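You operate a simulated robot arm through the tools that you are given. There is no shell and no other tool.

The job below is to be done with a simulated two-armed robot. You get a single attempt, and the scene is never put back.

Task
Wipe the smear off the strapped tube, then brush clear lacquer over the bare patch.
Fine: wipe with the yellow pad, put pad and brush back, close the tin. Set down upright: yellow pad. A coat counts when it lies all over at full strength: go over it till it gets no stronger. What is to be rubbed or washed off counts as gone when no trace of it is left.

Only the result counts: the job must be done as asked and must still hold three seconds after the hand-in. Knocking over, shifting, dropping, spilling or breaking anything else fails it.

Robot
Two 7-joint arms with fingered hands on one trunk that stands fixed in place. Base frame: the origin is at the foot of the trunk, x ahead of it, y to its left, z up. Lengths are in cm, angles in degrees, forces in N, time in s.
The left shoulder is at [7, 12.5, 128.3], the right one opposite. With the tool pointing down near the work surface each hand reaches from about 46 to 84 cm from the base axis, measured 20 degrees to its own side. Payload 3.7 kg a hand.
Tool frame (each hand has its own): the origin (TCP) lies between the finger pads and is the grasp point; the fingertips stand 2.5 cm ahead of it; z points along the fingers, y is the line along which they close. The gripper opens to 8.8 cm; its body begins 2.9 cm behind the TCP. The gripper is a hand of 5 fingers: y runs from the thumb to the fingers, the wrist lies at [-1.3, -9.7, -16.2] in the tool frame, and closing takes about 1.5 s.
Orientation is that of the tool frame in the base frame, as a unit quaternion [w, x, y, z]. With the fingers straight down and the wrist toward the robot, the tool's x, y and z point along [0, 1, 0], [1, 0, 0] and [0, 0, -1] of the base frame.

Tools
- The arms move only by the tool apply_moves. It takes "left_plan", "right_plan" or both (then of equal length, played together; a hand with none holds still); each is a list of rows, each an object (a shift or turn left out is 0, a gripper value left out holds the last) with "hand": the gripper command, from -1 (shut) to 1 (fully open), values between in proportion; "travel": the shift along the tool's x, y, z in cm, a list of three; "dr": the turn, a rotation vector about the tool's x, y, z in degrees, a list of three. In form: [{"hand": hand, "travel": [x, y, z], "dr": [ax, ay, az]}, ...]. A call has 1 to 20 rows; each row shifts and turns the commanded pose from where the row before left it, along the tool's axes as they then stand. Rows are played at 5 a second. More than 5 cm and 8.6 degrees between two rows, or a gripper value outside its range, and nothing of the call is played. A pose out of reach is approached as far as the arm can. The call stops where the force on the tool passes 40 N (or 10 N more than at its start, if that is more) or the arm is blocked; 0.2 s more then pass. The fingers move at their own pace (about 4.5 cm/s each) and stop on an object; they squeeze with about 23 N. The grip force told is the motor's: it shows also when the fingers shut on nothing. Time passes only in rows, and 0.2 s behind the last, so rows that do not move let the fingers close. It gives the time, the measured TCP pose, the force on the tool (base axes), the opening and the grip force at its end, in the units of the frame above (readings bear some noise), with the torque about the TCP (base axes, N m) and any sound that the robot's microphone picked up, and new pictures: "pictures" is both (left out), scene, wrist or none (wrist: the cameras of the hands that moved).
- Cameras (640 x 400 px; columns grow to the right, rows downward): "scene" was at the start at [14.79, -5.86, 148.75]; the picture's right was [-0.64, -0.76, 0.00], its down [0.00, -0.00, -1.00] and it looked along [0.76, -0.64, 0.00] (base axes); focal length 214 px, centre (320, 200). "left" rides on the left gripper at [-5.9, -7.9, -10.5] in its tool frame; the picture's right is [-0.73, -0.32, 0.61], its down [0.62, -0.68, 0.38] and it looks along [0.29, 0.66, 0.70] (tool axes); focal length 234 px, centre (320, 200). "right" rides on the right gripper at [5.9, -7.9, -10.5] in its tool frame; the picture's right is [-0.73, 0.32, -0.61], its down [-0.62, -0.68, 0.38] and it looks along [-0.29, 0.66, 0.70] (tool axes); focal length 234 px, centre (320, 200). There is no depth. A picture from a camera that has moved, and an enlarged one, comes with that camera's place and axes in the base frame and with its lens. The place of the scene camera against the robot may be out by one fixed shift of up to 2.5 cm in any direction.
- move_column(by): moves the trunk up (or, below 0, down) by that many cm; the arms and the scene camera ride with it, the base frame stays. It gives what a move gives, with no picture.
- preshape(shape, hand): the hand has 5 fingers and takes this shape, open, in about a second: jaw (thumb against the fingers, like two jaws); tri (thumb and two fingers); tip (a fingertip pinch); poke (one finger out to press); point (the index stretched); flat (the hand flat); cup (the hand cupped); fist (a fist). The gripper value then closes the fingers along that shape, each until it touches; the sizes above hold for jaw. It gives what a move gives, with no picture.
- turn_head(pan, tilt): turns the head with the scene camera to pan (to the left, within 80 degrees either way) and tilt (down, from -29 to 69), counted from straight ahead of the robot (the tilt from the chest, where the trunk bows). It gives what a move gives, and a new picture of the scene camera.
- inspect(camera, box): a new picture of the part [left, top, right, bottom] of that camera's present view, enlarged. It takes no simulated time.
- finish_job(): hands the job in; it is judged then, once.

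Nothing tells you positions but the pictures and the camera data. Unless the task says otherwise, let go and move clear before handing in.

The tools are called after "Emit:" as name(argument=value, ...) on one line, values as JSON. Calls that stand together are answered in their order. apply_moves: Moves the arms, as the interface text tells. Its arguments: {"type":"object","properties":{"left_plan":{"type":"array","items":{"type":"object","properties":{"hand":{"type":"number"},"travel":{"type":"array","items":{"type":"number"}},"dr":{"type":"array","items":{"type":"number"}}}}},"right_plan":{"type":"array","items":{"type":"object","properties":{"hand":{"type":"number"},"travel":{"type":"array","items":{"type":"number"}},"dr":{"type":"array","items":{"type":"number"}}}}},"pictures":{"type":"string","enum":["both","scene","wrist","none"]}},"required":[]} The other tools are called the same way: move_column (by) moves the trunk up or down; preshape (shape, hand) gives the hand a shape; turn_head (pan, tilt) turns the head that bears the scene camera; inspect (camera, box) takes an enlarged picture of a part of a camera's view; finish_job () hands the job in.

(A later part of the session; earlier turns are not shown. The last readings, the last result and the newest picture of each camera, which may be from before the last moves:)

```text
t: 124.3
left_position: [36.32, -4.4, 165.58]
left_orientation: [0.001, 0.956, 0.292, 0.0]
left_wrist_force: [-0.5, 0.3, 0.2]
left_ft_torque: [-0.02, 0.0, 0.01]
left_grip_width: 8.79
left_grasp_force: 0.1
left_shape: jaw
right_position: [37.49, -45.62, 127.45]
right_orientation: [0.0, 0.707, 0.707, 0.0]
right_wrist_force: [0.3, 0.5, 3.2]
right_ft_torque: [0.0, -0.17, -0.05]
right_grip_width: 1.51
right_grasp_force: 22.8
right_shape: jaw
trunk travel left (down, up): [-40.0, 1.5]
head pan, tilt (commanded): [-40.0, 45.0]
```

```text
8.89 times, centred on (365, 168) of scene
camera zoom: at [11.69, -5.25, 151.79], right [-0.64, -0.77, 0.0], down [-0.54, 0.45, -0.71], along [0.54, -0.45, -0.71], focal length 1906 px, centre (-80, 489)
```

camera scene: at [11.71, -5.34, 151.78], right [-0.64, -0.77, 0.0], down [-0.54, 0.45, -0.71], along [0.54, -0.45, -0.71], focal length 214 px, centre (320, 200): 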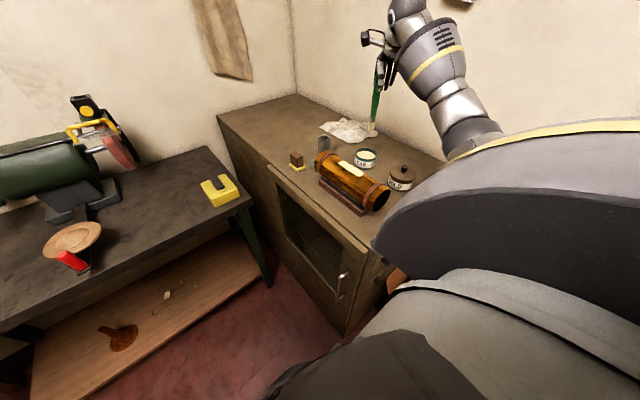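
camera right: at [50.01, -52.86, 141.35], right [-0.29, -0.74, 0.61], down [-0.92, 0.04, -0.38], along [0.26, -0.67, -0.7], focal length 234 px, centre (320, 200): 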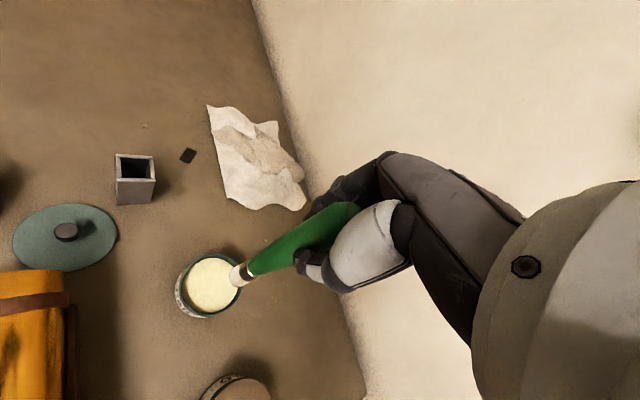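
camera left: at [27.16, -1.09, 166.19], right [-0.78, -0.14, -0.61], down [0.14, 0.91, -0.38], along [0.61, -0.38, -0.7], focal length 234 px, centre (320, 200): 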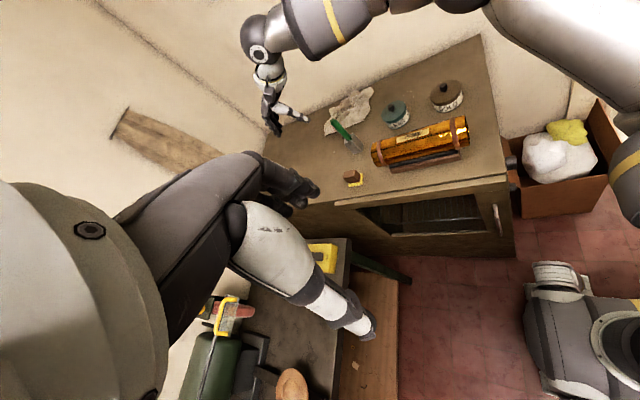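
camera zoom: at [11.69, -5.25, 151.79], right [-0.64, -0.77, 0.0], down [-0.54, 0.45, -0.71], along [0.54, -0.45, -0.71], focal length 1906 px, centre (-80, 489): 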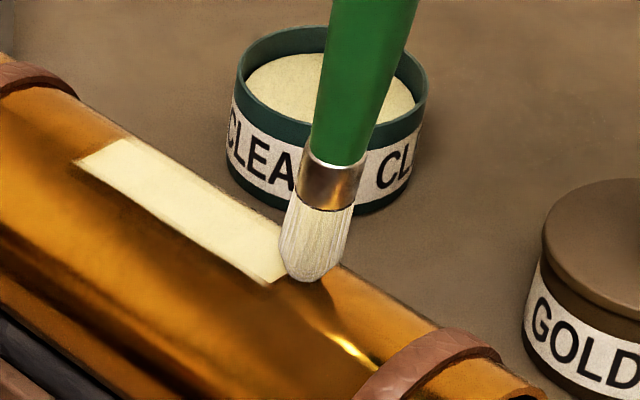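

No visible change from the previous set. I'll finish a centre stroke back, then compare an unobstructed view.

Emit:
apply_moves(right_plan=[{"travel": [0, 1.3, -0.02]}, {"travel": [0, 1.3, 0]}, {"travel": [0, 1.3, 0]}, {"travel": [0, 1.3, 0]}, {"travel": [0, 1.3, 0]}, {"travel": [0, 1.3, 0]}, {"travel": [0, 1.3, 0]}, {"travel": [0, 1.3, 0]}, {"travel": [0, 1.3, 0]}, {"travel": [0, 0.8, 0]}, {"travel": [0, 0, -1.5]}, {"travel": [0, 0, -1.8]}, {}], pictures="none")

Emit:
inspect(camera="left", box=[405, 142, 445, 167])

Emit:
inspect(camera="scene", box=[338, 153, 368, 178])

Emit:
inspect(camera="right", box=[180, 240, 280, 360])

```text
t: 127.1
left_position: [36.27, -4.32, 165.72]
left_orientation: [0.001, 0.956, 0.292, 0.0]
left_wrist_force: [0.5, 0.0, -1.0]
left_ft_torque: [0.0, 0.03, 0.01]
left_grip_width: 8.76
left_grasp_force: 0.0
left_shape: jaw
right_position: [50.0, -45.72, 130.72]
right_orientation: [-0.001, 0.708, 0.707, 0.001]
right_wrist_force: [-0.2, -0.3, 0.3]
right_ft_torque: [-0.03, 0.01, 0.0]
right_grip_width: 1.55
right_grasp_force: 22.9
right_shape: jaw
trunk travel left (down, up): [-40.0, 1.5]
head pan, tilt (commanded): [-40.0, 45.0]
```

```text
16.00 times, centred on (425, 154) of left
camera zoom: at [27.13, -1.13, 176.17], right [-0.78, -0.14, -0.61], down [0.14, 0.91, -0.38], along [0.61, -0.38, -0.7], focal length 3747 px, centre (-1360, 928)
```

zoom: 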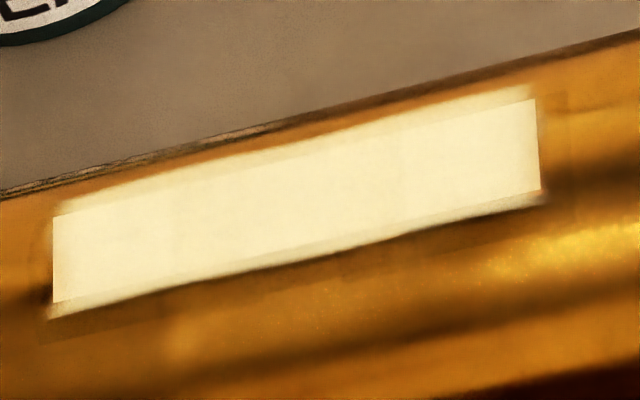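

```text
16.00 times, centred on (353, 166) of scene
camera zoom: at [11.7, -5.31, 151.79], right [-0.64, -0.77, 0.0], down [-0.54, 0.45, -0.71], along [0.54, -0.45, -0.71], focal length 3432 px, centre (-208, 752)
```

zoom: 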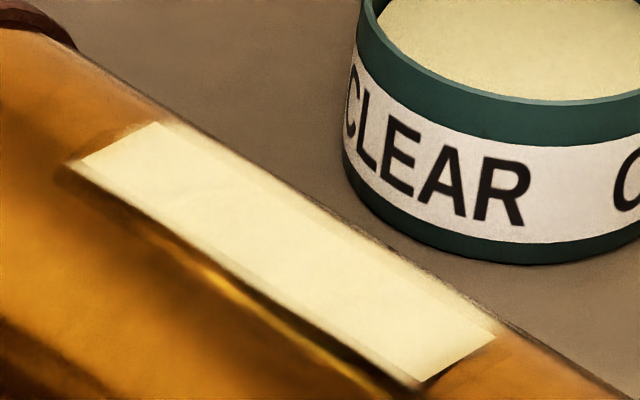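

```text
3.33 times, centred on (230, 300) of right
camera zoom: at [42.04, -39.85, 141.19], right [0.32, -0.73, 0.61], down [-0.68, -0.62, -0.38], along [0.66, -0.29, -0.7], focal length 781 px, centre (620, -133)
```

zoom: 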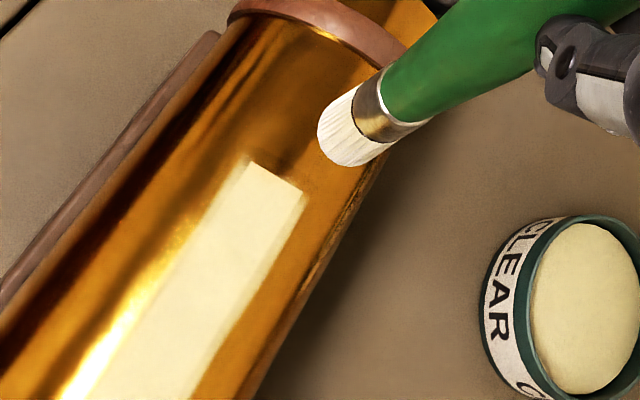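

Slightly brighter than before the second dip, so I'll do one more dip-and-brush round to be sure it saturates.

Emit:
apply_moves(right_plan=[{"dr": [0, 0, 7.5]}, {"dr": [0, 0, 7.5]}, {"dr": [0, 0, 7.5]}, {"dr": [0, 0, 7.5]}, {"dr": [0, 0, 7.5]}, {"dr": [0, 0, 7.5]}, {"travel": [-2.67, 3.25, 0]}, {"travel": [-2.67, 3.25, 0]}, {"travel": [-2.67, 3.25, 0]}, {"travel": [-2.67, 3.25, 0]}, {}, {}], pictures="none")

Emit:
inspect(camera="right", box=[160, 150, 400, 380])

Emit:
inspect(camera="scene", box=[310, 60, 430, 190])

```text
t: 129.7
left_position: [36.33, -4.4, 165.63]
left_orientation: [-0.001, 0.956, 0.293, -0.001]
left_wrist_force: [-0.3, -0.8, 0.1]
left_ft_torque: [-0.02, 0.0, 0.0]
left_grip_width: 8.77
left_grasp_force: 0.1
left_shape: jaw
right_position: [51.54, -62.47, 130.8]
right_orientation: [0.0, 0.924, 0.383, 0.0]
right_wrist_force: [-0.2, -0.3, 0.0]
right_ft_torque: [-0.01, -0.01, -0.01]
right_grip_width: 1.51
right_grasp_force: 22.8
right_shape: jaw
trunk travel left (down, up): [-40.0, 1.5]
head pan, tilt (commanded): [-40.0, 45.0]
```

```text
1.74 times, centred on (280, 265) of right
camera zoom: at [50.16, -52.71, 141.21], right [-0.28, -0.74, 0.61], down [-0.92, 0.04, -0.38], along [0.26, -0.67, -0.7], focal length 407 px, centre (390, 87)
```

zoom: 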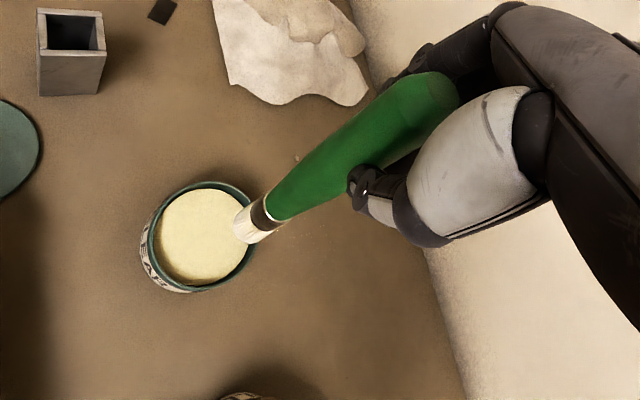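

```text
3.08 times, centred on (370, 125) of scene
camera zoom: at [11.71, -5.34, 151.78], right [-0.64, -0.77, 0.0], down [-0.54, 0.45, -0.71], along [0.54, -0.45, -0.71], focal length 660 px, centre (166, 431)
```

zoom: 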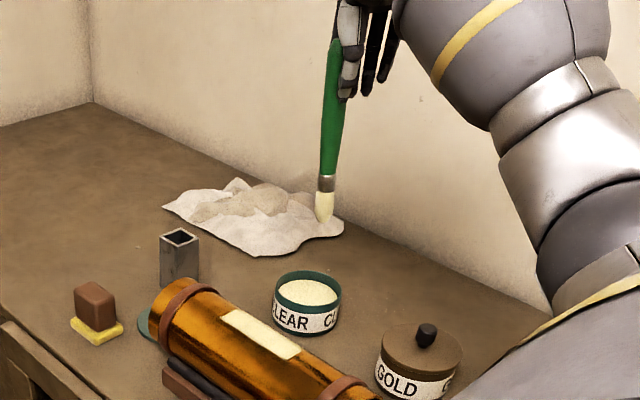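

Emit:
apply_moves(right_plan=[{"travel": [0, 0, 2.5]}, {"travel": [0, 0, 2.5]}, {"travel": [0, 0, 2.5]}, {"travel": [0, 0, 1.7]}, {"travel": [0, 0, 1.0]}, {}], pictures="none")

Emit:
apply_moves(right_plan=[{"travel": [0, 0, 0.25]}, {}], pictures="none")

Emit:
apply_moves(right_plan=[{"travel": [0, 0, 0.15]}, {}], pictures="none")

Emit:
inspect(camera="right", box=[220, 210, 340, 310])

```text
t: 131.1
left_position: [36.29, -4.3, 165.71]
left_orientation: [0.0, 0.956, 0.293, 0.001]
left_wrist_force: [-0.1, -0.1, 0.4]
left_ft_torque: [-0.01, -0.04, 0.0]
left_grip_width: 8.77
left_grasp_force: 0.0
left_shape: jaw
right_position: [51.57, -62.37, 120.61]
right_orientation: [0.0, 0.923, 0.384, 0.0]
right_wrist_force: [0.2, -0.2, 0.2]
right_ft_torque: [0.01, 0.0, 0.0]
right_grip_width: 1.51
right_grasp_force: 22.5
right_shape: jaw
trunk travel left (down, up): [-40.0, 1.5]
head pan, tilt (commanded): [-40.0, 45.0]
```

```text
t: 131.7
left_position: [36.25, -4.35, 165.47]
left_orientation: [0.001, 0.956, 0.293, 0.0]
left_wrist_force: [-0.1, 0.2, 0.2]
left_ft_torque: [-0.01, 0.01, -0.01]
left_grip_width: 8.78
left_grasp_force: 0.0
left_shape: jaw
right_position: [51.69, -62.4, 120.33]
right_orientation: [0.0, 0.924, 0.383, -0.001]
right_wrist_force: [0.1, -0.2, -0.7]
right_ft_torque: [0.0, 0.01, 0.04]
right_grip_width: 1.52
right_grasp_force: 23.2
right_shape: jaw
trunk travel left (down, up): [-40.0, 1.5]
head pan, tilt (commanded): [-40.0, 45.0]
```

```text
t: 132.3
left_position: [36.27, -4.29, 165.61]
left_orientation: [0.002, 0.956, 0.292, 0.0]
left_wrist_force: [0.8, 0.8, 0.1]
left_ft_torque: [-0.01, 0.01, 0.04]
left_grip_width: 8.79
left_grasp_force: 0.1
left_shape: jaw
right_position: [51.64, -62.37, 120.26]
right_orientation: [0.001, 0.924, 0.382, 0.001]
right_wrist_force: [1.0, 0.0, 2.4]
right_ft_torque: [-0.01, -0.04, 0.01]
right_grip_width: 1.51
right_grasp_force: 22.9
right_shape: jaw
trunk travel left (down, up): [-40.0, 1.5]
head pan, tilt (commanded): [-40.0, 45.0]
```

```text
4.00 times, centred on (280, 260) of right
camera zoom: at [50.12, -52.65, 130.69], right [-0.29, -0.74, 0.61], down [-0.92, 0.04, -0.38], along [0.26, -0.67, -0.7], focal length 937 px, centre (480, -40)
```

zoom: 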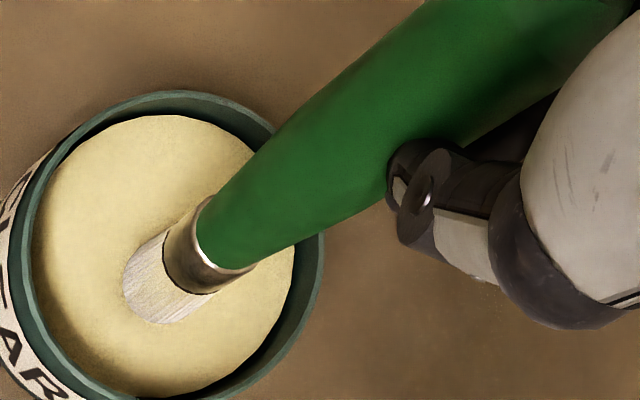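

Wetted. Back to the tube for the third round.

Emit:
apply_moves(right_plan=[{"travel": [0, 0, -1.5]}, {"travel": [0, 0, -2.5]}, {"travel": [0, 0, -2.5]}, {"travel": [0, 0, -2.5]}, {"travel": [0, 0, -1.6]}, {"travel": [2.48, -3.41, 0]}, {"travel": [2.48, -3.41, 0]}, {"travel": [2.47, -3.41, 0]}, {"travel": [2.47, -3.42, 0]}, {"dr": [0, 0, -7.5]}, {"dr": [0, 0, -7.5]}, {"dr": [0, 0, -7.5]}, {"dr": [0, 0, -7.5]}, {"dr": [0, 0, -7.5]}, {"dr": [0, 0, -7.5]}, {"travel": [0.35, 0, 1.5]}, {"travel": [0, 0, 1.3]}, {"travel": [0, 0, 0.35]}, {}], pictures="none")

Emit:
inspect(camera="scene", box=[325, 130, 400, 185])

Emit:
inspect(camera="right", box=[150, 210, 320, 350])

```text
t: 136.3
left_position: [36.37, -4.45, 165.64]
left_orientation: [0.0, 0.956, 0.293, 0.001]
left_wrist_force: [-0.3, 0.4, -0.2]
left_ft_torque: [0.0, 0.02, 0.01]
left_grip_width: 8.76
left_grasp_force: 0.0
left_shape: jaw
right_position: [48.99, -45.43, 127.62]
right_orientation: [0.0, 0.707, 0.707, 0.0]
right_wrist_force: [-0.1, 0.4, -0.9]
right_ft_torque: [0.0, 0.01, 0.0]
right_grip_width: 1.47
right_grasp_force: 22.7
right_shape: jaw
trunk travel left (down, up): [-40.0, 1.5]
head pan, tilt (commanded): [-40.0, 45.0]
```

```text
7.27 times, centred on (362, 158) of scene
camera zoom: at [11.7, -5.3, 151.79], right [-0.64, -0.77, 0.0], down [-0.54, 0.45, -0.71], along [0.54, -0.45, -0.71], focal length 1560 px, centre (11, 509)
```

zoom: 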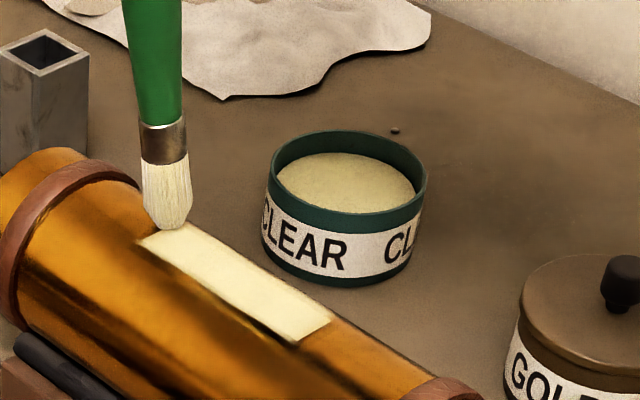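

```text
2.86 times, centred on (235, 280) of right
camera zoom: at [41.02, -39.51, 138.04], right [0.32, -0.73, 0.61], down [-0.68, -0.62, -0.38], along [0.66, -0.29, -0.7], focal length 669 px, centre (563, -29)
```

zoom: 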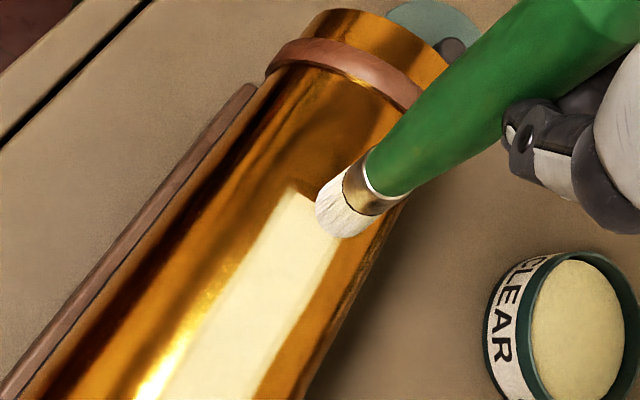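

The brush now leans a little, with its tip ~0.6 cm toward -y. I'll compensate and keep brushing with a bit more pressure.

Emit:
apply_moves(right_plan=[{"travel": [0.4, 0.3, 0.15]}, {"travel": [0, -1.3, 0.08]}, {"travel": [0, -1.3, 0]}, {"travel": [0, -1.3, 0]}, {"travel": [0, -1.3, 0]}, {"travel": [0, -1.3, 0]}, {"travel": [0, -1.3, 0]}, {"travel": [0, -1.3, 0]}, {"travel": [0, -1.3, 0]}, {"travel": [0, -1.3, 0]}, {"travel": [0, -0.6, 0]}, {}], pictures="none")

Emit:
inspect(camera="scene", box=[335, 145, 395, 190])

Emit:
inspect(camera="right", box=[180, 150, 350, 290])

```text
t: 138.9
left_position: [36.24, -4.34, 165.67]
left_orientation: [0.001, 0.956, 0.293, 0.0]
left_wrist_force: [0.7, -0.6, 0.0]
left_ft_torque: [0.02, 0.03, -0.03]
left_grip_width: 8.75
left_grasp_force: 0.0
left_shape: jaw
right_position: [36.93, -45.02, 127.45]
right_orientation: [0.0, 0.707, 0.707, 0.0]
right_wrist_force: [1.1, 0.3, 3.4]
right_ft_torque: [0.03, -0.05, 0.01]
right_grip_width: 1.41
right_grasp_force: 23.0
right_shape: jaw
trunk travel left (down, up): [-40.0, 1.5]
head pan, tilt (commanded): [-40.0, 45.0]
```

```text
8.89 times, centred on (365, 168) of scene
camera zoom: at [11.69, -5.25, 151.79], right [-0.64, -0.77, 0.0], down [-0.54, 0.45, -0.71], along [0.54, -0.45, -0.71], focal length 1906 px, centre (-80, 489)
```

zoom: 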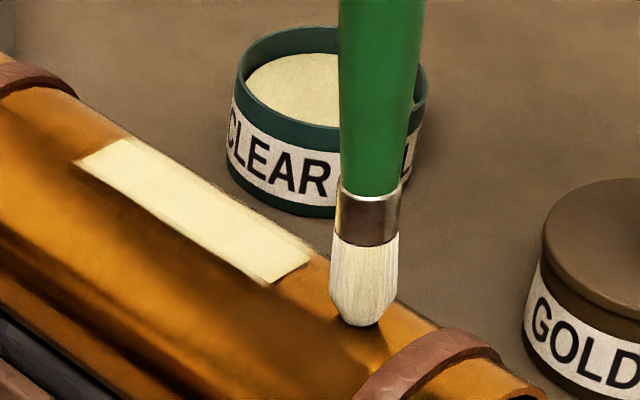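

```text
2.86 times, centred on (265, 220) of right
camera zoom: at [28.98, -39.09, 137.86], right [0.32, -0.73, 0.61], down [-0.68, -0.62, -0.38], along [0.66, -0.29, -0.7], focal length 669 px, centre (477, 143)
```

zoom: 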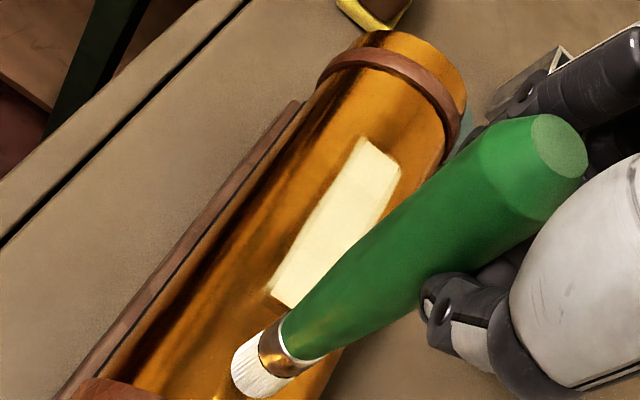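

The patch looks uniformly coated. I'll do the remaining lanes of this round.

Emit:
apply_moves(right_plan=[{"travel": [0, 1.3, 0]}, {"travel": [0, 1.3, 0]}, {"travel": [0, 1.3, 0]}, {"travel": [0, 1.3, 0]}, {"travel": [0, 1.3, 0]}, {"travel": [0, 1.3, 0]}, {"travel": [0, 1.3, 0]}, {"travel": [0, 1.3, 0]}, {"travel": [0, 1.3, 0]}, {"travel": [0, 0.6, 0]}, {}], pictures="none")

Emit:
inspect(camera="scene", box=[325, 130, 400, 185])

Emit:
inspect(camera="left", box=[380, 110, 460, 175])

```text
t: 141.3
left_position: [36.19, -4.37, 165.69]
left_orientation: [0.001, 0.957, 0.292, 0.0]
left_wrist_force: [-0.5, -0.1, 0.3]
left_ft_torque: [-0.02, 0.02, -0.01]
left_grip_width: 8.76
left_grasp_force: 0.0
left_shape: jaw
right_position: [49.3, -44.95, 127.36]
right_orientation: [0.0, 0.707, 0.707, 0.0]
right_wrist_force: [0.3, 0.1, -0.6]
right_ft_torque: [0.0, 0.0, 0.03]
right_grip_width: 1.44
right_grasp_force: 23.4
right_shape: jaw
trunk travel left (down, up): [-40.0, 1.5]
head pan, tilt (commanded): [-40.0, 45.0]
```

```text
7.27 times, centred on (362, 158) of scene
camera zoom: at [11.7, -5.29, 151.79], right [-0.64, -0.77, 0.0], down [-0.54, 0.45, -0.71], along [0.54, -0.45, -0.71], focal length 1560 px, centre (11, 509)
```

zoom: 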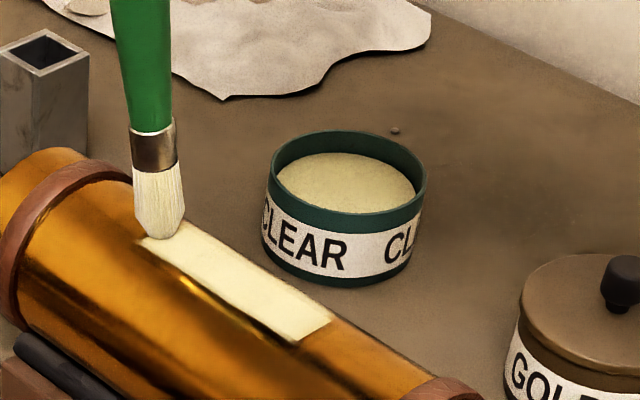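

```text
6.15 times, centred on (420, 142) of left
camera zoom: at [27.12, -1.1, 176.17], right [-0.78, -0.14, -0.61], down [0.14, 0.91, -0.38], along [0.61, -0.38, -0.7], focal length 1441 px, centre (-295, 554)
```

zoom: 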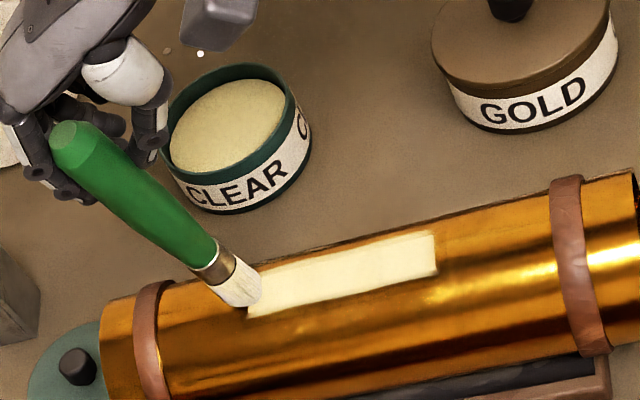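

The brush leans ~7° in the grip but still paints fine. Two more lanes (-y side), with slight extra pressure.

Emit:
apply_moves(right_plan=[{"travel": [-0.3, 0.3, 0.1]}, {"travel": [-0.25, 0, 0.1]}, {"travel": [0, -1.3, 0]}, {"travel": [0, -1.3, 0]}, {"travel": [0, -1.3, 0]}, {"travel": [0, -1.3, 0]}, {"travel": [0, -1.3, 0]}, {"travel": [0, -1.3, 0]}, {"travel": [0, -1.3, 0]}, {"travel": [0, -1.3, 0]}, {"travel": [0, -1.0, 0]}, {}], pictures="none")

Emit:
inspect(camera="scene", box=[335, 135, 410, 190])

Emit:
inspect(camera="right", box=[180, 150, 350, 290])

```text
t: 143.9
left_position: [36.26, -4.43, 165.63]
left_orientation: [0.0, 0.956, 0.293, 0.001]
left_wrist_force: [-0.6, 1.0, -0.2]
left_ft_torque: [-0.02, -0.01, 0.01]
left_grip_width: 8.79
left_grasp_force: 0.1
left_shape: jaw
right_position: [38.17, -45.62, 127.23]
right_orientation: [-0.001, 0.707, 0.707, 0.0]
right_wrist_force: [0.4, -0.1, 2.5]
right_ft_torque: [-0.02, 0.01, 0.0]
right_grip_width: 1.41
right_grasp_force: 23.2
right_shape: jaw
trunk travel left (down, up): [-40.0, 1.5]
head pan, tilt (commanded): [-40.0, 45.0]
```

```text
7.27 times, centred on (372, 162) of scene
camera zoom: at [11.7, -5.29, 151.79], right [-0.64, -0.77, 0.0], down [-0.54, 0.45, -0.71], along [0.54, -0.45, -0.71], focal length 1560 px, centre (-62, 473)
```

zoom: 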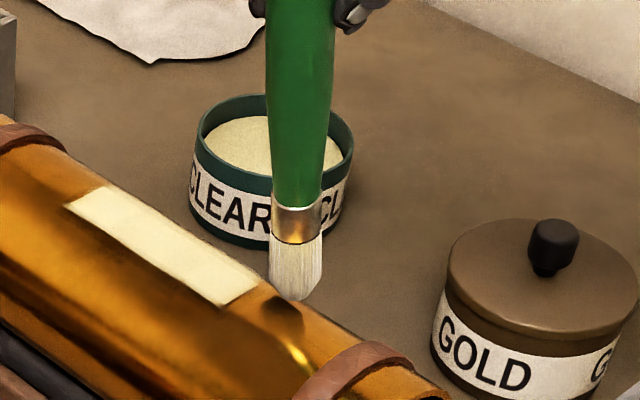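

```text
2.86 times, centred on (265, 220) of right
camera zoom: at [30.2, -39.64, 137.61], right [0.32, -0.73, 0.61], down [-0.68, -0.62, -0.38], along [0.66, -0.29, -0.7], focal length 669 px, centre (477, 143)
```

zoom: 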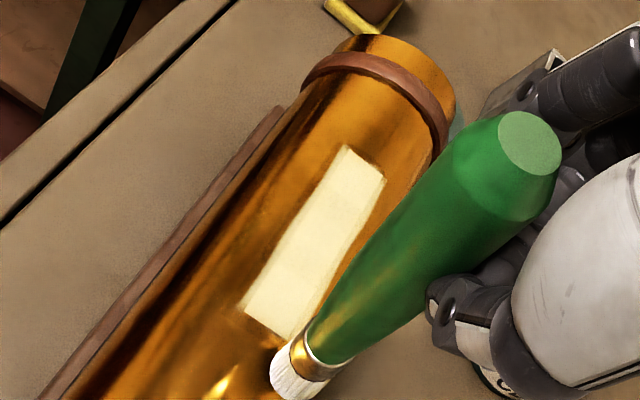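

The brush is shifting in the grip, so I'll lift off now and examine the coat.

Emit:
apply_moves(right_plan=[{"travel": [0, 0, -1]}, {"travel": [0, 0, -2]}, {"travel": [0, 0, -1.5]}, {}], pictures="none")

Emit:
inspect(camera="left", box=[405, 142, 445, 167])

Emit:
inspect(camera="scene", box=[338, 153, 368, 178])

Emit:
inspect(camera="right", box=[180, 150, 360, 310])

Emit:
inspect(camera="left", box=[380, 80, 480, 175])

```text
t: 144.9
left_position: [36.36, -4.41, 165.63]
left_orientation: [0.0, 0.956, 0.293, 0.001]
left_wrist_force: [-0.8, -0.1, -0.1]
left_ft_torque: [-0.01, 0.02, 0.01]
left_grip_width: 8.75
left_grasp_force: 0.1
left_shape: jaw
right_position: [38.22, -45.55, 131.79]
right_orientation: [0.001, 0.707, 0.707, 0.001]
right_wrist_force: [-0.6, 0.5, 0.1]
right_ft_torque: [0.03, 0.03, 0.02]
right_grip_width: 1.39
right_grasp_force: 23.6
right_shape: jaw
trunk travel left (down, up): [-40.0, 1.5]
head pan, tilt (commanded): [-40.0, 45.0]
```

```text
16.00 times, centred on (425, 154) of left
camera zoom: at [27.13, -1.11, 176.17], right [-0.78, -0.14, -0.61], down [0.14, 0.91, -0.38], along [0.61, -0.38, -0.7], focal length 3747 px, centre (-1360, 928)
```

zoom: 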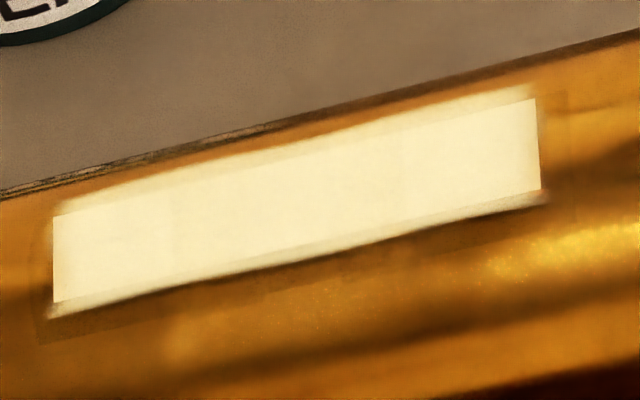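

```text
16.00 times, centred on (353, 166) of scene
camera zoom: at [11.7, -5.3, 151.79], right [-0.64, -0.77, 0.0], down [-0.54, 0.45, -0.71], along [0.54, -0.45, -0.71], focal length 3432 px, centre (-208, 752)
```

zoom: 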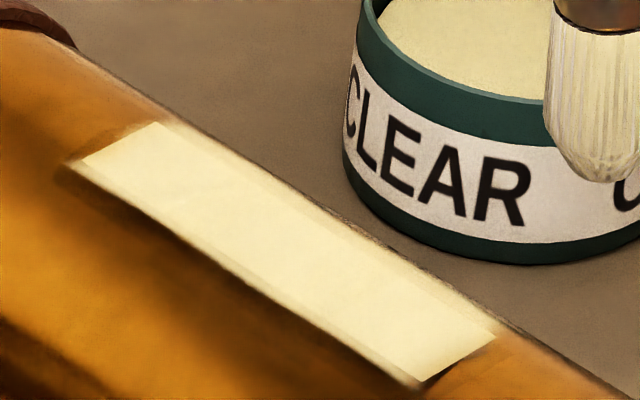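

```text
2.50 times, centred on (270, 230) of right
camera zoom: at [30.25, -39.65, 142.14], right [0.32, -0.73, 0.61], down [-0.68, -0.62, -0.38], along [0.66, -0.29, -0.7], focal length 585 px, centre (445, 125)
```

zoom: 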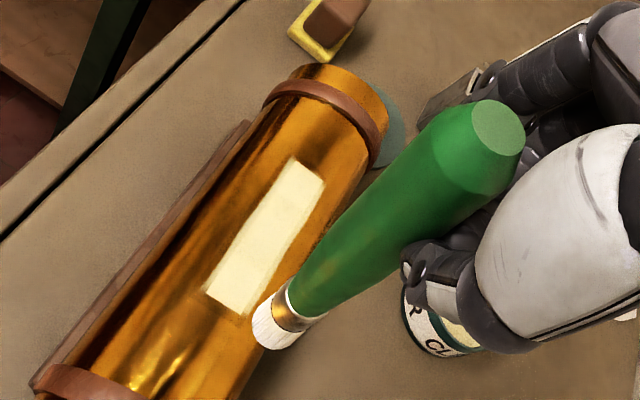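

```text
4.21 times, centred on (430, 128) of left
camera zoom: at [27.13, -1.11, 176.17], right [-0.78, -0.14, -0.61], down [0.14, 0.91, -0.38], along [0.61, -0.38, -0.7], focal length 986 px, centre (-143, 505)
```

zoom: 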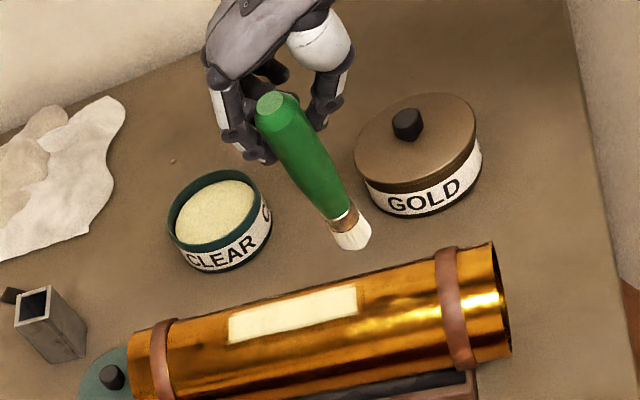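

The coat looks uniform and no stronger than before — saturated. Now I'll return the brush: yaw the hand, carry it above the holder, then tilt the hand to make the leaning brush vertical again.

Emit:
apply_moves(right_plan=[{"dr": [0, 0, 7.5]}, {"dr": [0, 0, 7.5]}, {"dr": [0, 0, 7.5]}, {"dr": [0, 0, 7.5]}, {"dr": [0, 0, 7.5]}, {"dr": [0, 0, 7.5]}, {"travel": [1.6, 3.35, 0]}, {"travel": [1.6, 3.35, 0]}, {"travel": [1.6, 3.35, 0]}, {"travel": [1.6, 3.35, 0]}, {"travel": [1.6, 3.35, 0]}, {"travel": [1.6, 3.35, 0]}, {"travel": [1.6, 3.35, 0]}, {}, {}])

Emit:
inspect(camera="right", box=[160, 150, 400, 380])

Emit:
inspect(camera="left", box=[310, 60, 470, 190])

Emit:
inspect(camera="scene", box=[280, 40, 400, 170])

```text
t: 148.1
left_position: [36.41, -4.3, 165.58]
left_orientation: [0.001, 0.956, 0.293, 0.0]
left_wrist_force: [0.6, -0.4, 0.8]
left_ft_torque: [0.04, -0.01, 0.0]
left_grip_width: 8.77
left_grasp_force: 0.1
left_shape: jaw
right_position: [62.79, -54.24, 131.56]
right_orientation: [-0.001, 0.924, 0.382, 0.0]
right_wrist_force: [-0.4, -1.1, -0.2]
right_ft_torque: [0.03, 0.0, 0.02]
right_grip_width: 1.4
right_grasp_force: 22.9
right_shape: jaw
trunk travel left (down, up): [-40.0, 1.5]
head pan, tilt (commanded): [-40.0, 45.0]
camera scene: at [11.76, -5.27, 151.78], right [-0.64, -0.77, 0.0], down [-0.54, 0.45, -0.71], along [0.54, -0.45, -0.71], focal length 214 px, centre (320, 200)
camera right: at [61.27, -44.38, 142.05], right [-0.28, -0.74, 0.61], down [-0.92, 0.04, -0.38], along [0.26, -0.67, -0.7], focal length 234 px, centre (320, 200)
```

scene: 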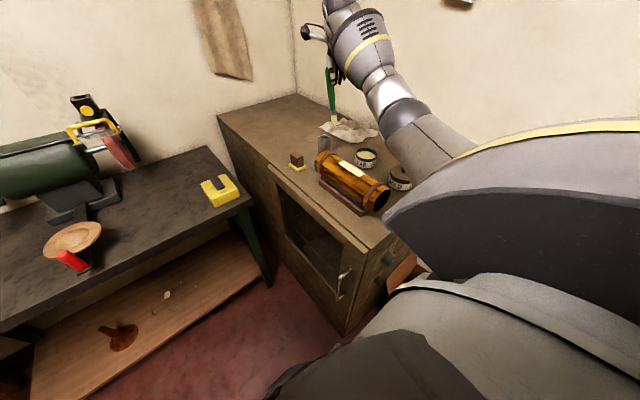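
right: 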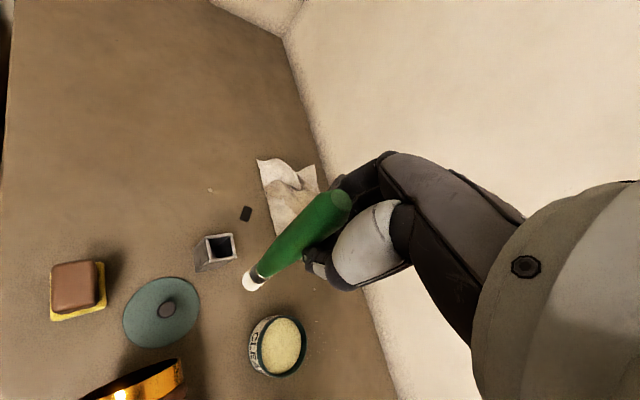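

```text
1.74 times, centred on (280, 265) of right
camera zoom: at [61.27, -44.38, 142.05], right [-0.28, -0.74, 0.61], down [-0.92, 0.04, -0.38], along [0.26, -0.67, -0.7], focal length 407 px, centre (390, 87)
```

zoom: 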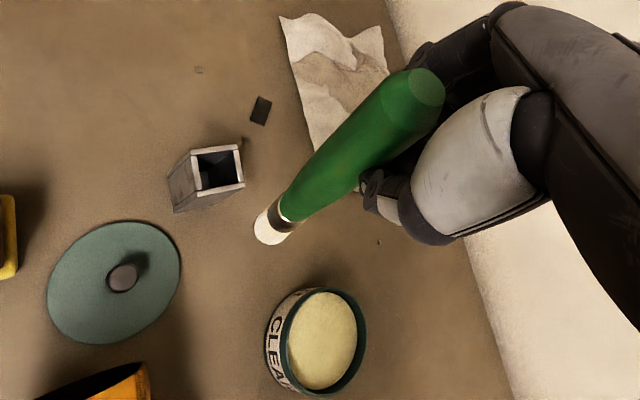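

```text
3.08 times, centred on (390, 125) of left
camera zoom: at [27.19, -1.08, 176.16], right [-0.78, -0.14, -0.61], down [0.14, 0.91, -0.38], along [0.61, -0.38, -0.7], focal length 720 px, centre (105, 431)
```

zoom: 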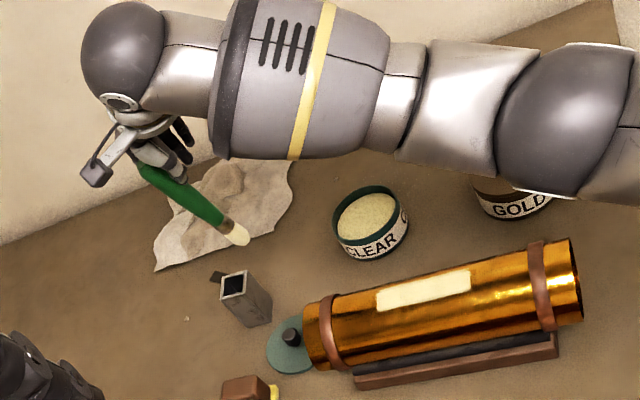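

```text
3.08 times, centred on (340, 105) of scene
camera zoom: at [11.76, -5.27, 151.78], right [-0.64, -0.77, 0.0], down [-0.54, 0.45, -0.71], along [0.54, -0.45, -0.71], focal length 660 px, centre (258, 492)
```

zoom: 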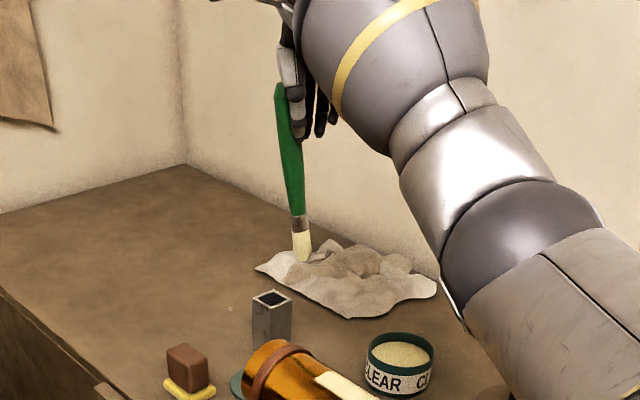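

I need precise brush geometry before inserting it. Zooming in on the tip and holder from all cameras.

Emit:
inspect(camera="left", box=[340, 100, 400, 170])

Emit:
inspect(camera="right", box=[180, 170, 380, 310])

Emit:
inspect(camera="scene", box=[315, 60, 355, 150])

```text
5.71 times, centred on (370, 135) of left
camera zoom: at [27.19, -1.08, 176.16], right [-0.78, -0.14, -0.61], down [0.14, 0.91, -0.38], along [0.61, -0.38, -0.7], focal length 1338 px, centre (34, 571)
```

zoom: 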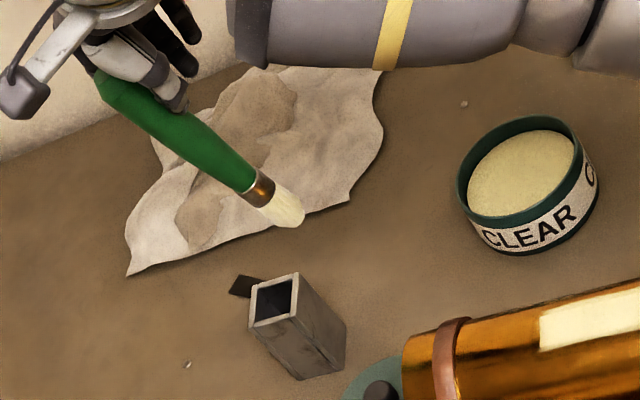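

```text
2.86 times, centred on (280, 240) of right
camera zoom: at [61.27, -44.38, 142.05], right [-0.28, -0.74, 0.61], down [-0.92, 0.04, -0.38], along [0.26, -0.67, -0.7], focal length 669 px, centre (434, 86)
```

zoom: 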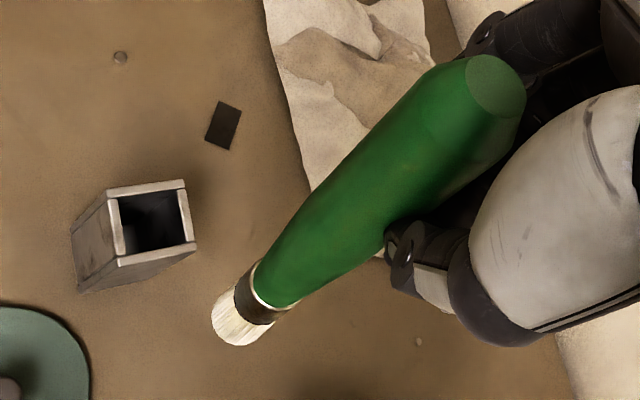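

```text
4.44 times, centred on (335, 105) of scene
camera zoom: at [11.76, -5.27, 151.78], right [-0.64, -0.77, 0.0], down [-0.54, 0.45, -0.71], along [0.54, -0.45, -0.71], focal length 953 px, centre (253, 622)
```

zoom: 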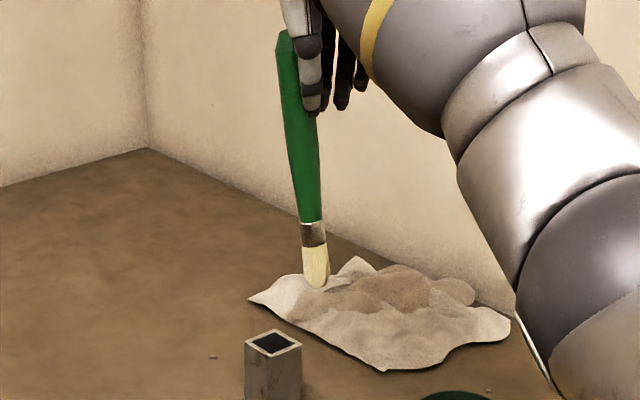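

Brush geometry pinned down: it leans ~8.7° and ~4° in the tool frame. I'll move next to the insertion position and tilt the hand to bring the brush vertical.

Emit:
apply_moves(right_plan=[{"travel": [0.47, 1.06, 0]}, {"travel": [0.47, 1.06, 0]}, {"travel": [0.47, 1.07, 0]}, {"dr": [-1.4, 2.9, 0]}, {"dr": [-1.4, 2.9, 0]}, {"dr": [-1.4, 2.9, 0]}, {}, {}], pictures="none")

Emit:
inspect(camera="left", box=[330, 90, 390, 160])

Emit:
inspect(camera="right", box=[180, 150, 400, 310])

Emit:
inspect(camera="scene", box=[300, 60, 350, 160])

```text
t: 149.9
left_position: [36.23, -4.38, 165.56]
left_orientation: [0.001, 0.956, 0.292, 0.0]
left_wrist_force: [0.2, -0.3, -0.8]
left_ft_torque: [-0.01, -0.04, 0.01]
left_grip_width: 8.76
left_grasp_force: 0.0
left_shape: jaw
right_position: [65.93, -55.57, 131.65]
right_orientation: [0.005, 0.92, 0.382, 0.084]
right_wrist_force: [0.1, -1.0, -0.9]
right_ft_torque: [0.0, 0.04, -0.02]
right_grip_width: 1.42
right_grasp_force: 23.3
right_shape: jaw
trunk travel left (down, up): [-40.0, 1.5]
head pan, tilt (commanded): [-40.0, 45.0]
```

```text
5.71 times, centred on (360, 125) of left
camera zoom: at [27.13, -1.11, 176.17], right [-0.78, -0.14, -0.61], down [0.14, 0.91, -0.38], along [0.61, -0.38, -0.7], focal length 1338 px, centre (91, 629)
```

zoom: 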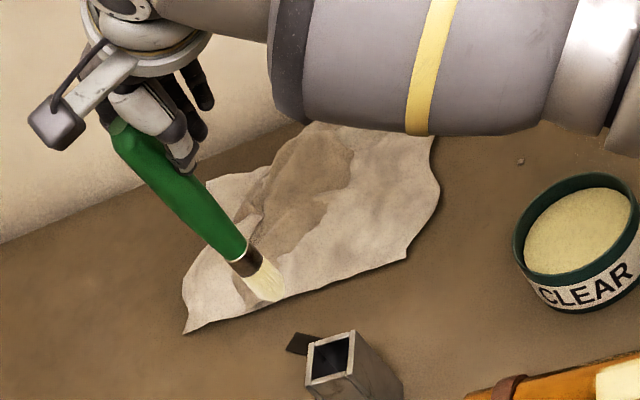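

```text
2.50 times, centred on (290, 230) of right
camera zoom: at [62.73, -46.34, 142.31], right [-0.37, -0.77, 0.51], down [-0.85, 0.07, -0.52], along [0.37, -0.63, -0.68], focal length 585 px, centre (395, 125)
```

zoom: 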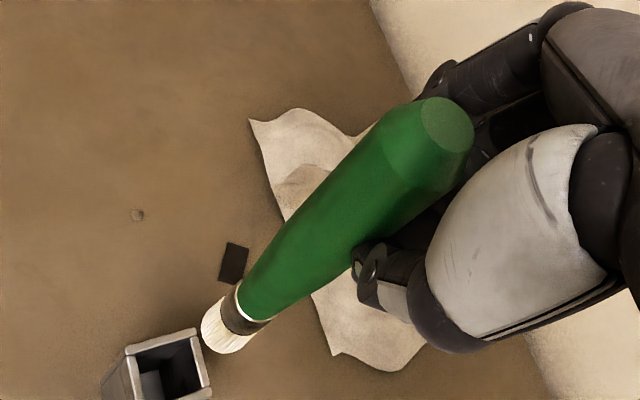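

```text
4.00 times, centred on (325, 110) of scene
camera zoom: at [11.7, -5.29, 151.79], right [-0.64, -0.77, 0.0], down [-0.54, 0.45, -0.71], along [0.54, -0.45, -0.71], focal length 858 px, centre (300, 560)
```

zoom: 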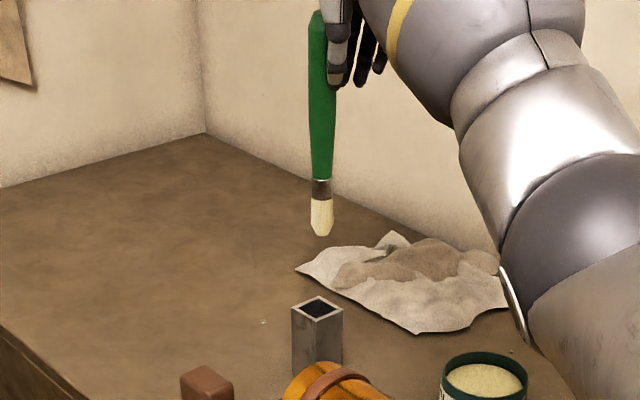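

The brush is now vertical in all three views, ~0.6 cm short in x of the holder's centre. I'll correct and lower until the tip is just above the mouth.

Emit:
apply_moves(right_plan=[{"travel": [0.41, 0.41, 0.05]}, {"travel": [-0.3, -0.15, 1.97]}, {"travel": [-0.3, -0.15, 1.97]}, {"travel": [-0.26, -0.13, 1.7]}, {}, {}], pictures="none")

Emit:
inspect(camera="left", box=[330, 100, 390, 170])

Emit:
inspect(camera="right", box=[180, 170, 360, 310])

Emit:
inspect(camera="scene", box=[300, 80, 350, 165])

```text
t: 151.3
left_position: [36.29, -4.3, 165.56]
left_orientation: [0.0, 0.956, 0.292, 0.0]
left_wrist_force: [-0.5, 0.0, 0.9]
left_ft_torque: [-0.04, 0.01, 0.02]
left_grip_width: 8.79
left_grasp_force: 0.0
left_shape: jaw
right_position: [66.43, -55.54, 125.86]
right_orientation: [0.004, 0.921, 0.381, 0.084]
right_wrist_force: [-0.2, 0.0, 0.1]
right_ft_torque: [-0.03, 0.0, 0.01]
right_grip_width: 1.39
right_grasp_force: 23.1
right_shape: jaw
trunk travel left (down, up): [-40.0, 1.5]
head pan, tilt (commanded): [-40.0, 45.0]
```

```text
5.71 times, centred on (360, 135) of left
camera zoom: at [27.14, -1.11, 176.17], right [-0.78, -0.14, -0.61], down [0.14, 0.91, -0.38], along [0.61, -0.38, -0.7], focal length 1338 px, centre (91, 571)
```

zoom: 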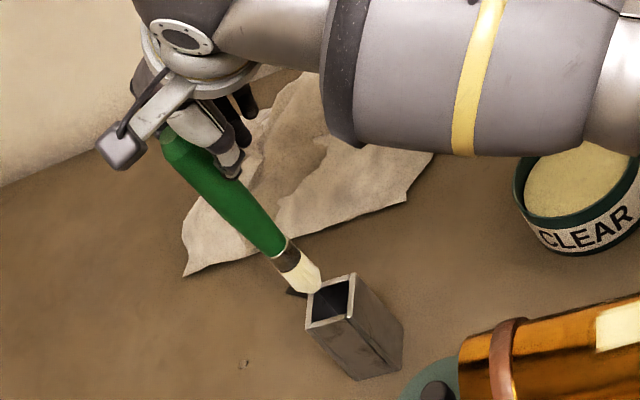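

```text
2.86 times, centred on (270, 240) of right
camera zoom: at [63.28, -46.31, 136.6], right [-0.37, -0.77, 0.51], down [-0.85, 0.07, -0.52], along [0.37, -0.63, -0.68], focal length 669 px, centre (463, 86)
```

zoom: 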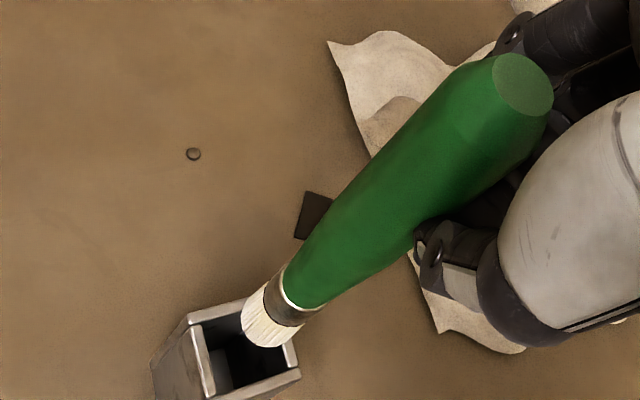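

```text
4.71 times, centred on (325, 122) of scene
camera zoom: at [11.71, -5.29, 151.79], right [-0.64, -0.77, 0.0], down [-0.54, 0.45, -0.71], along [0.54, -0.45, -0.71], focal length 1009 px, centre (296, 565)
```

zoom: 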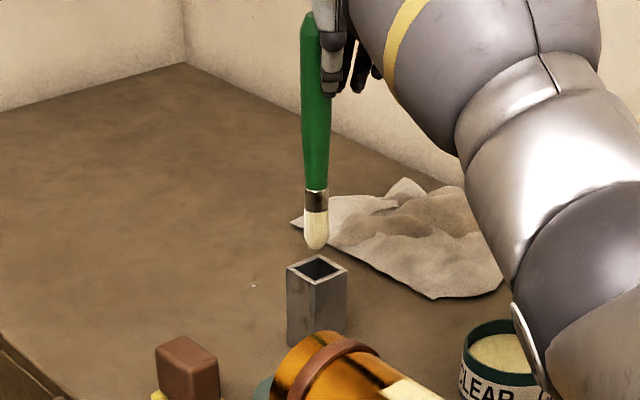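

Tip is about 1.3 cm above the mouth, offset only ~0.3 cm. I'll correct and insert slowly, watching the force.

Emit:
apply_moves(right_plan=[{"travel": [0.07, -0.35, 0]}, {"travel": [-0.15, -0.07, 0.98]}, {"travel": [-0.15, -0.07, 0.98]}, {}], pictures="none")

Emit:
inspect(camera="left", box=[330, 100, 390, 170])

Emit:
inspect(camera="right", box=[180, 170, 360, 310])

Emit:
inspect(camera="scene", box=[300, 80, 350, 165])

```text
t: 152.3
left_position: [36.27, -4.41, 165.6]
left_orientation: [0.001, 0.956, 0.292, 0.001]
left_wrist_force: [0.1, 0.6, -0.5]
left_ft_torque: [0.0, 0.02, 0.01]
left_grip_width: 8.75
left_grasp_force: 0.1
left_shape: jaw
right_position: [66.33, -55.18, 124.02]
right_orientation: [0.005, 0.921, 0.381, 0.084]
right_wrist_force: [-0.6, -0.3, 0.0]
right_ft_torque: [-0.01, -0.01, 0.01]
right_grip_width: 1.42
right_grasp_force: 23.2
right_shape: jaw
trunk travel left (down, up): [-40.0, 1.5]
head pan, tilt (commanded): [-40.0, 45.0]
```

```text
5.71 times, centred on (360, 135) of left
camera zoom: at [27.13, -1.1, 176.17], right [-0.78, -0.14, -0.61], down [0.14, 0.91, -0.38], along [0.61, -0.38, -0.7], focal length 1338 px, centre (91, 571)
```

zoom: 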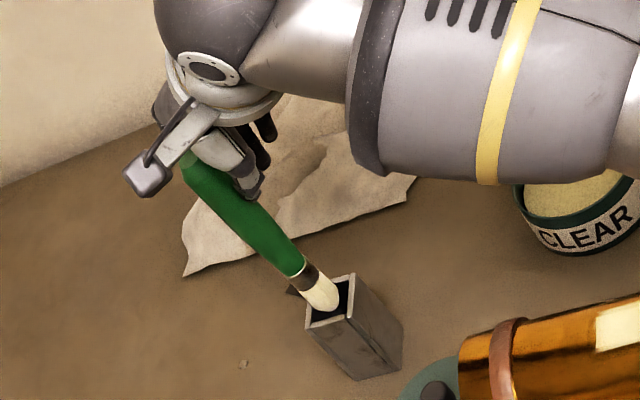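

```text
2.86 times, centred on (270, 240) of right
camera zoom: at [63.07, -45.99, 134.62], right [-0.37, -0.77, 0.51], down [-0.85, 0.07, -0.52], along [0.37, -0.63, -0.68], focal length 669 px, centre (463, 86)
```

zoom: 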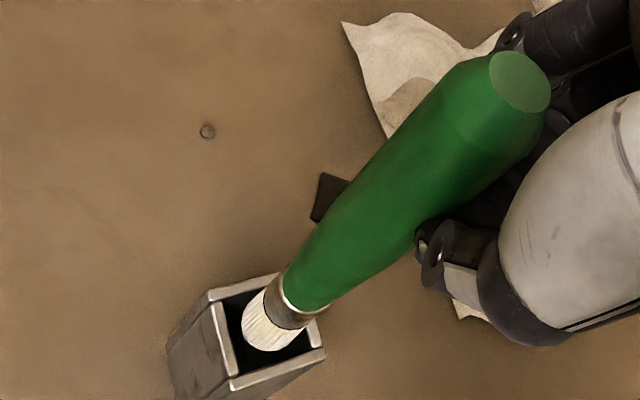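

```text
4.71 times, centred on (325, 122) of scene
camera zoom: at [11.7, -5.29, 151.79], right [-0.64, -0.77, 0.0], down [-0.54, 0.45, -0.71], along [0.54, -0.45, -0.71], focal length 1009 px, centre (296, 565)
```

zoom: 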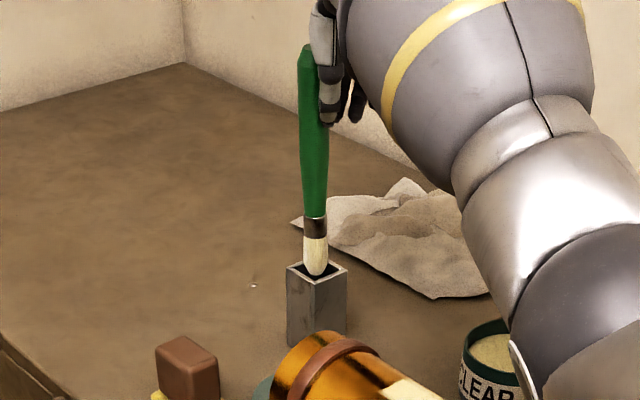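

The bristles are inside the mouth, centred in all views. Continuing down in small steps with force checks.

Emit:
apply_moves(right_plan=[{"travel": [-0.11, -0.05, 0.74]}, {"travel": [-0.11, -0.05, 0.74]}, {}], pictures="none")

Emit:
inspect(camera="right", box=[180, 170, 360, 310])

Emit:
inspect(camera="left", box=[330, 100, 390, 170])

```text
t: 153.1
left_position: [36.36, -4.35, 165.59]
left_orientation: [0.0, 0.956, 0.293, 0.001]
left_wrist_force: [1.1, 0.0, -0.6]
left_ft_torque: [-0.02, 0.0, 0.01]
left_grip_width: 8.79
left_grasp_force: 0.0
left_shape: jaw
right_position: [66.43, -55.26, 122.54]
right_orientation: [0.005, 0.92, 0.382, 0.084]
right_wrist_force: [0.4, 0.6, 0.8]
right_ft_torque: [0.02, -0.01, -0.01]
right_grip_width: 1.37
right_grasp_force: 23.3
right_shape: jaw
trunk travel left (down, up): [-40.0, 1.5]
head pan, tilt (commanded): [-40.0, 45.0]
```

```text
2.86 times, centred on (270, 240) of right
camera zoom: at [63.11, -46.01, 133.1], right [-0.37, -0.77, 0.51], down [-0.85, 0.07, -0.52], along [0.37, -0.63, -0.68], focal length 669 px, centre (463, 86)
```

zoom: 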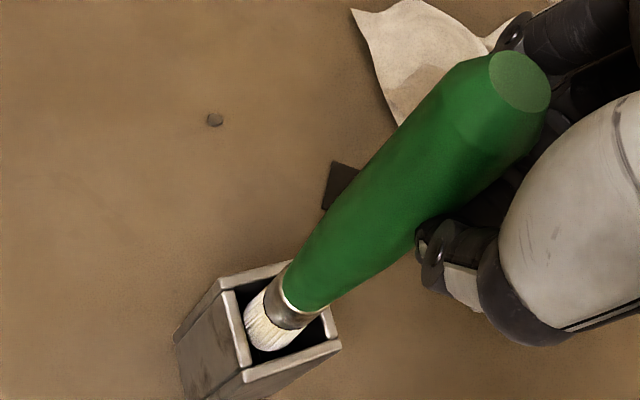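

```text
5.71 times, centred on (360, 135) of left
camera zoom: at [27.13, -1.1, 176.17], right [-0.78, -0.14, -0.61], down [0.14, 0.91, -0.38], along [0.61, -0.38, -0.7], focal length 1338 px, centre (91, 571)
```

zoom: 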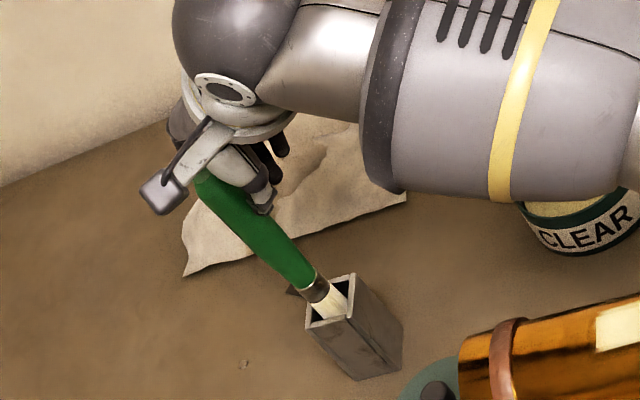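

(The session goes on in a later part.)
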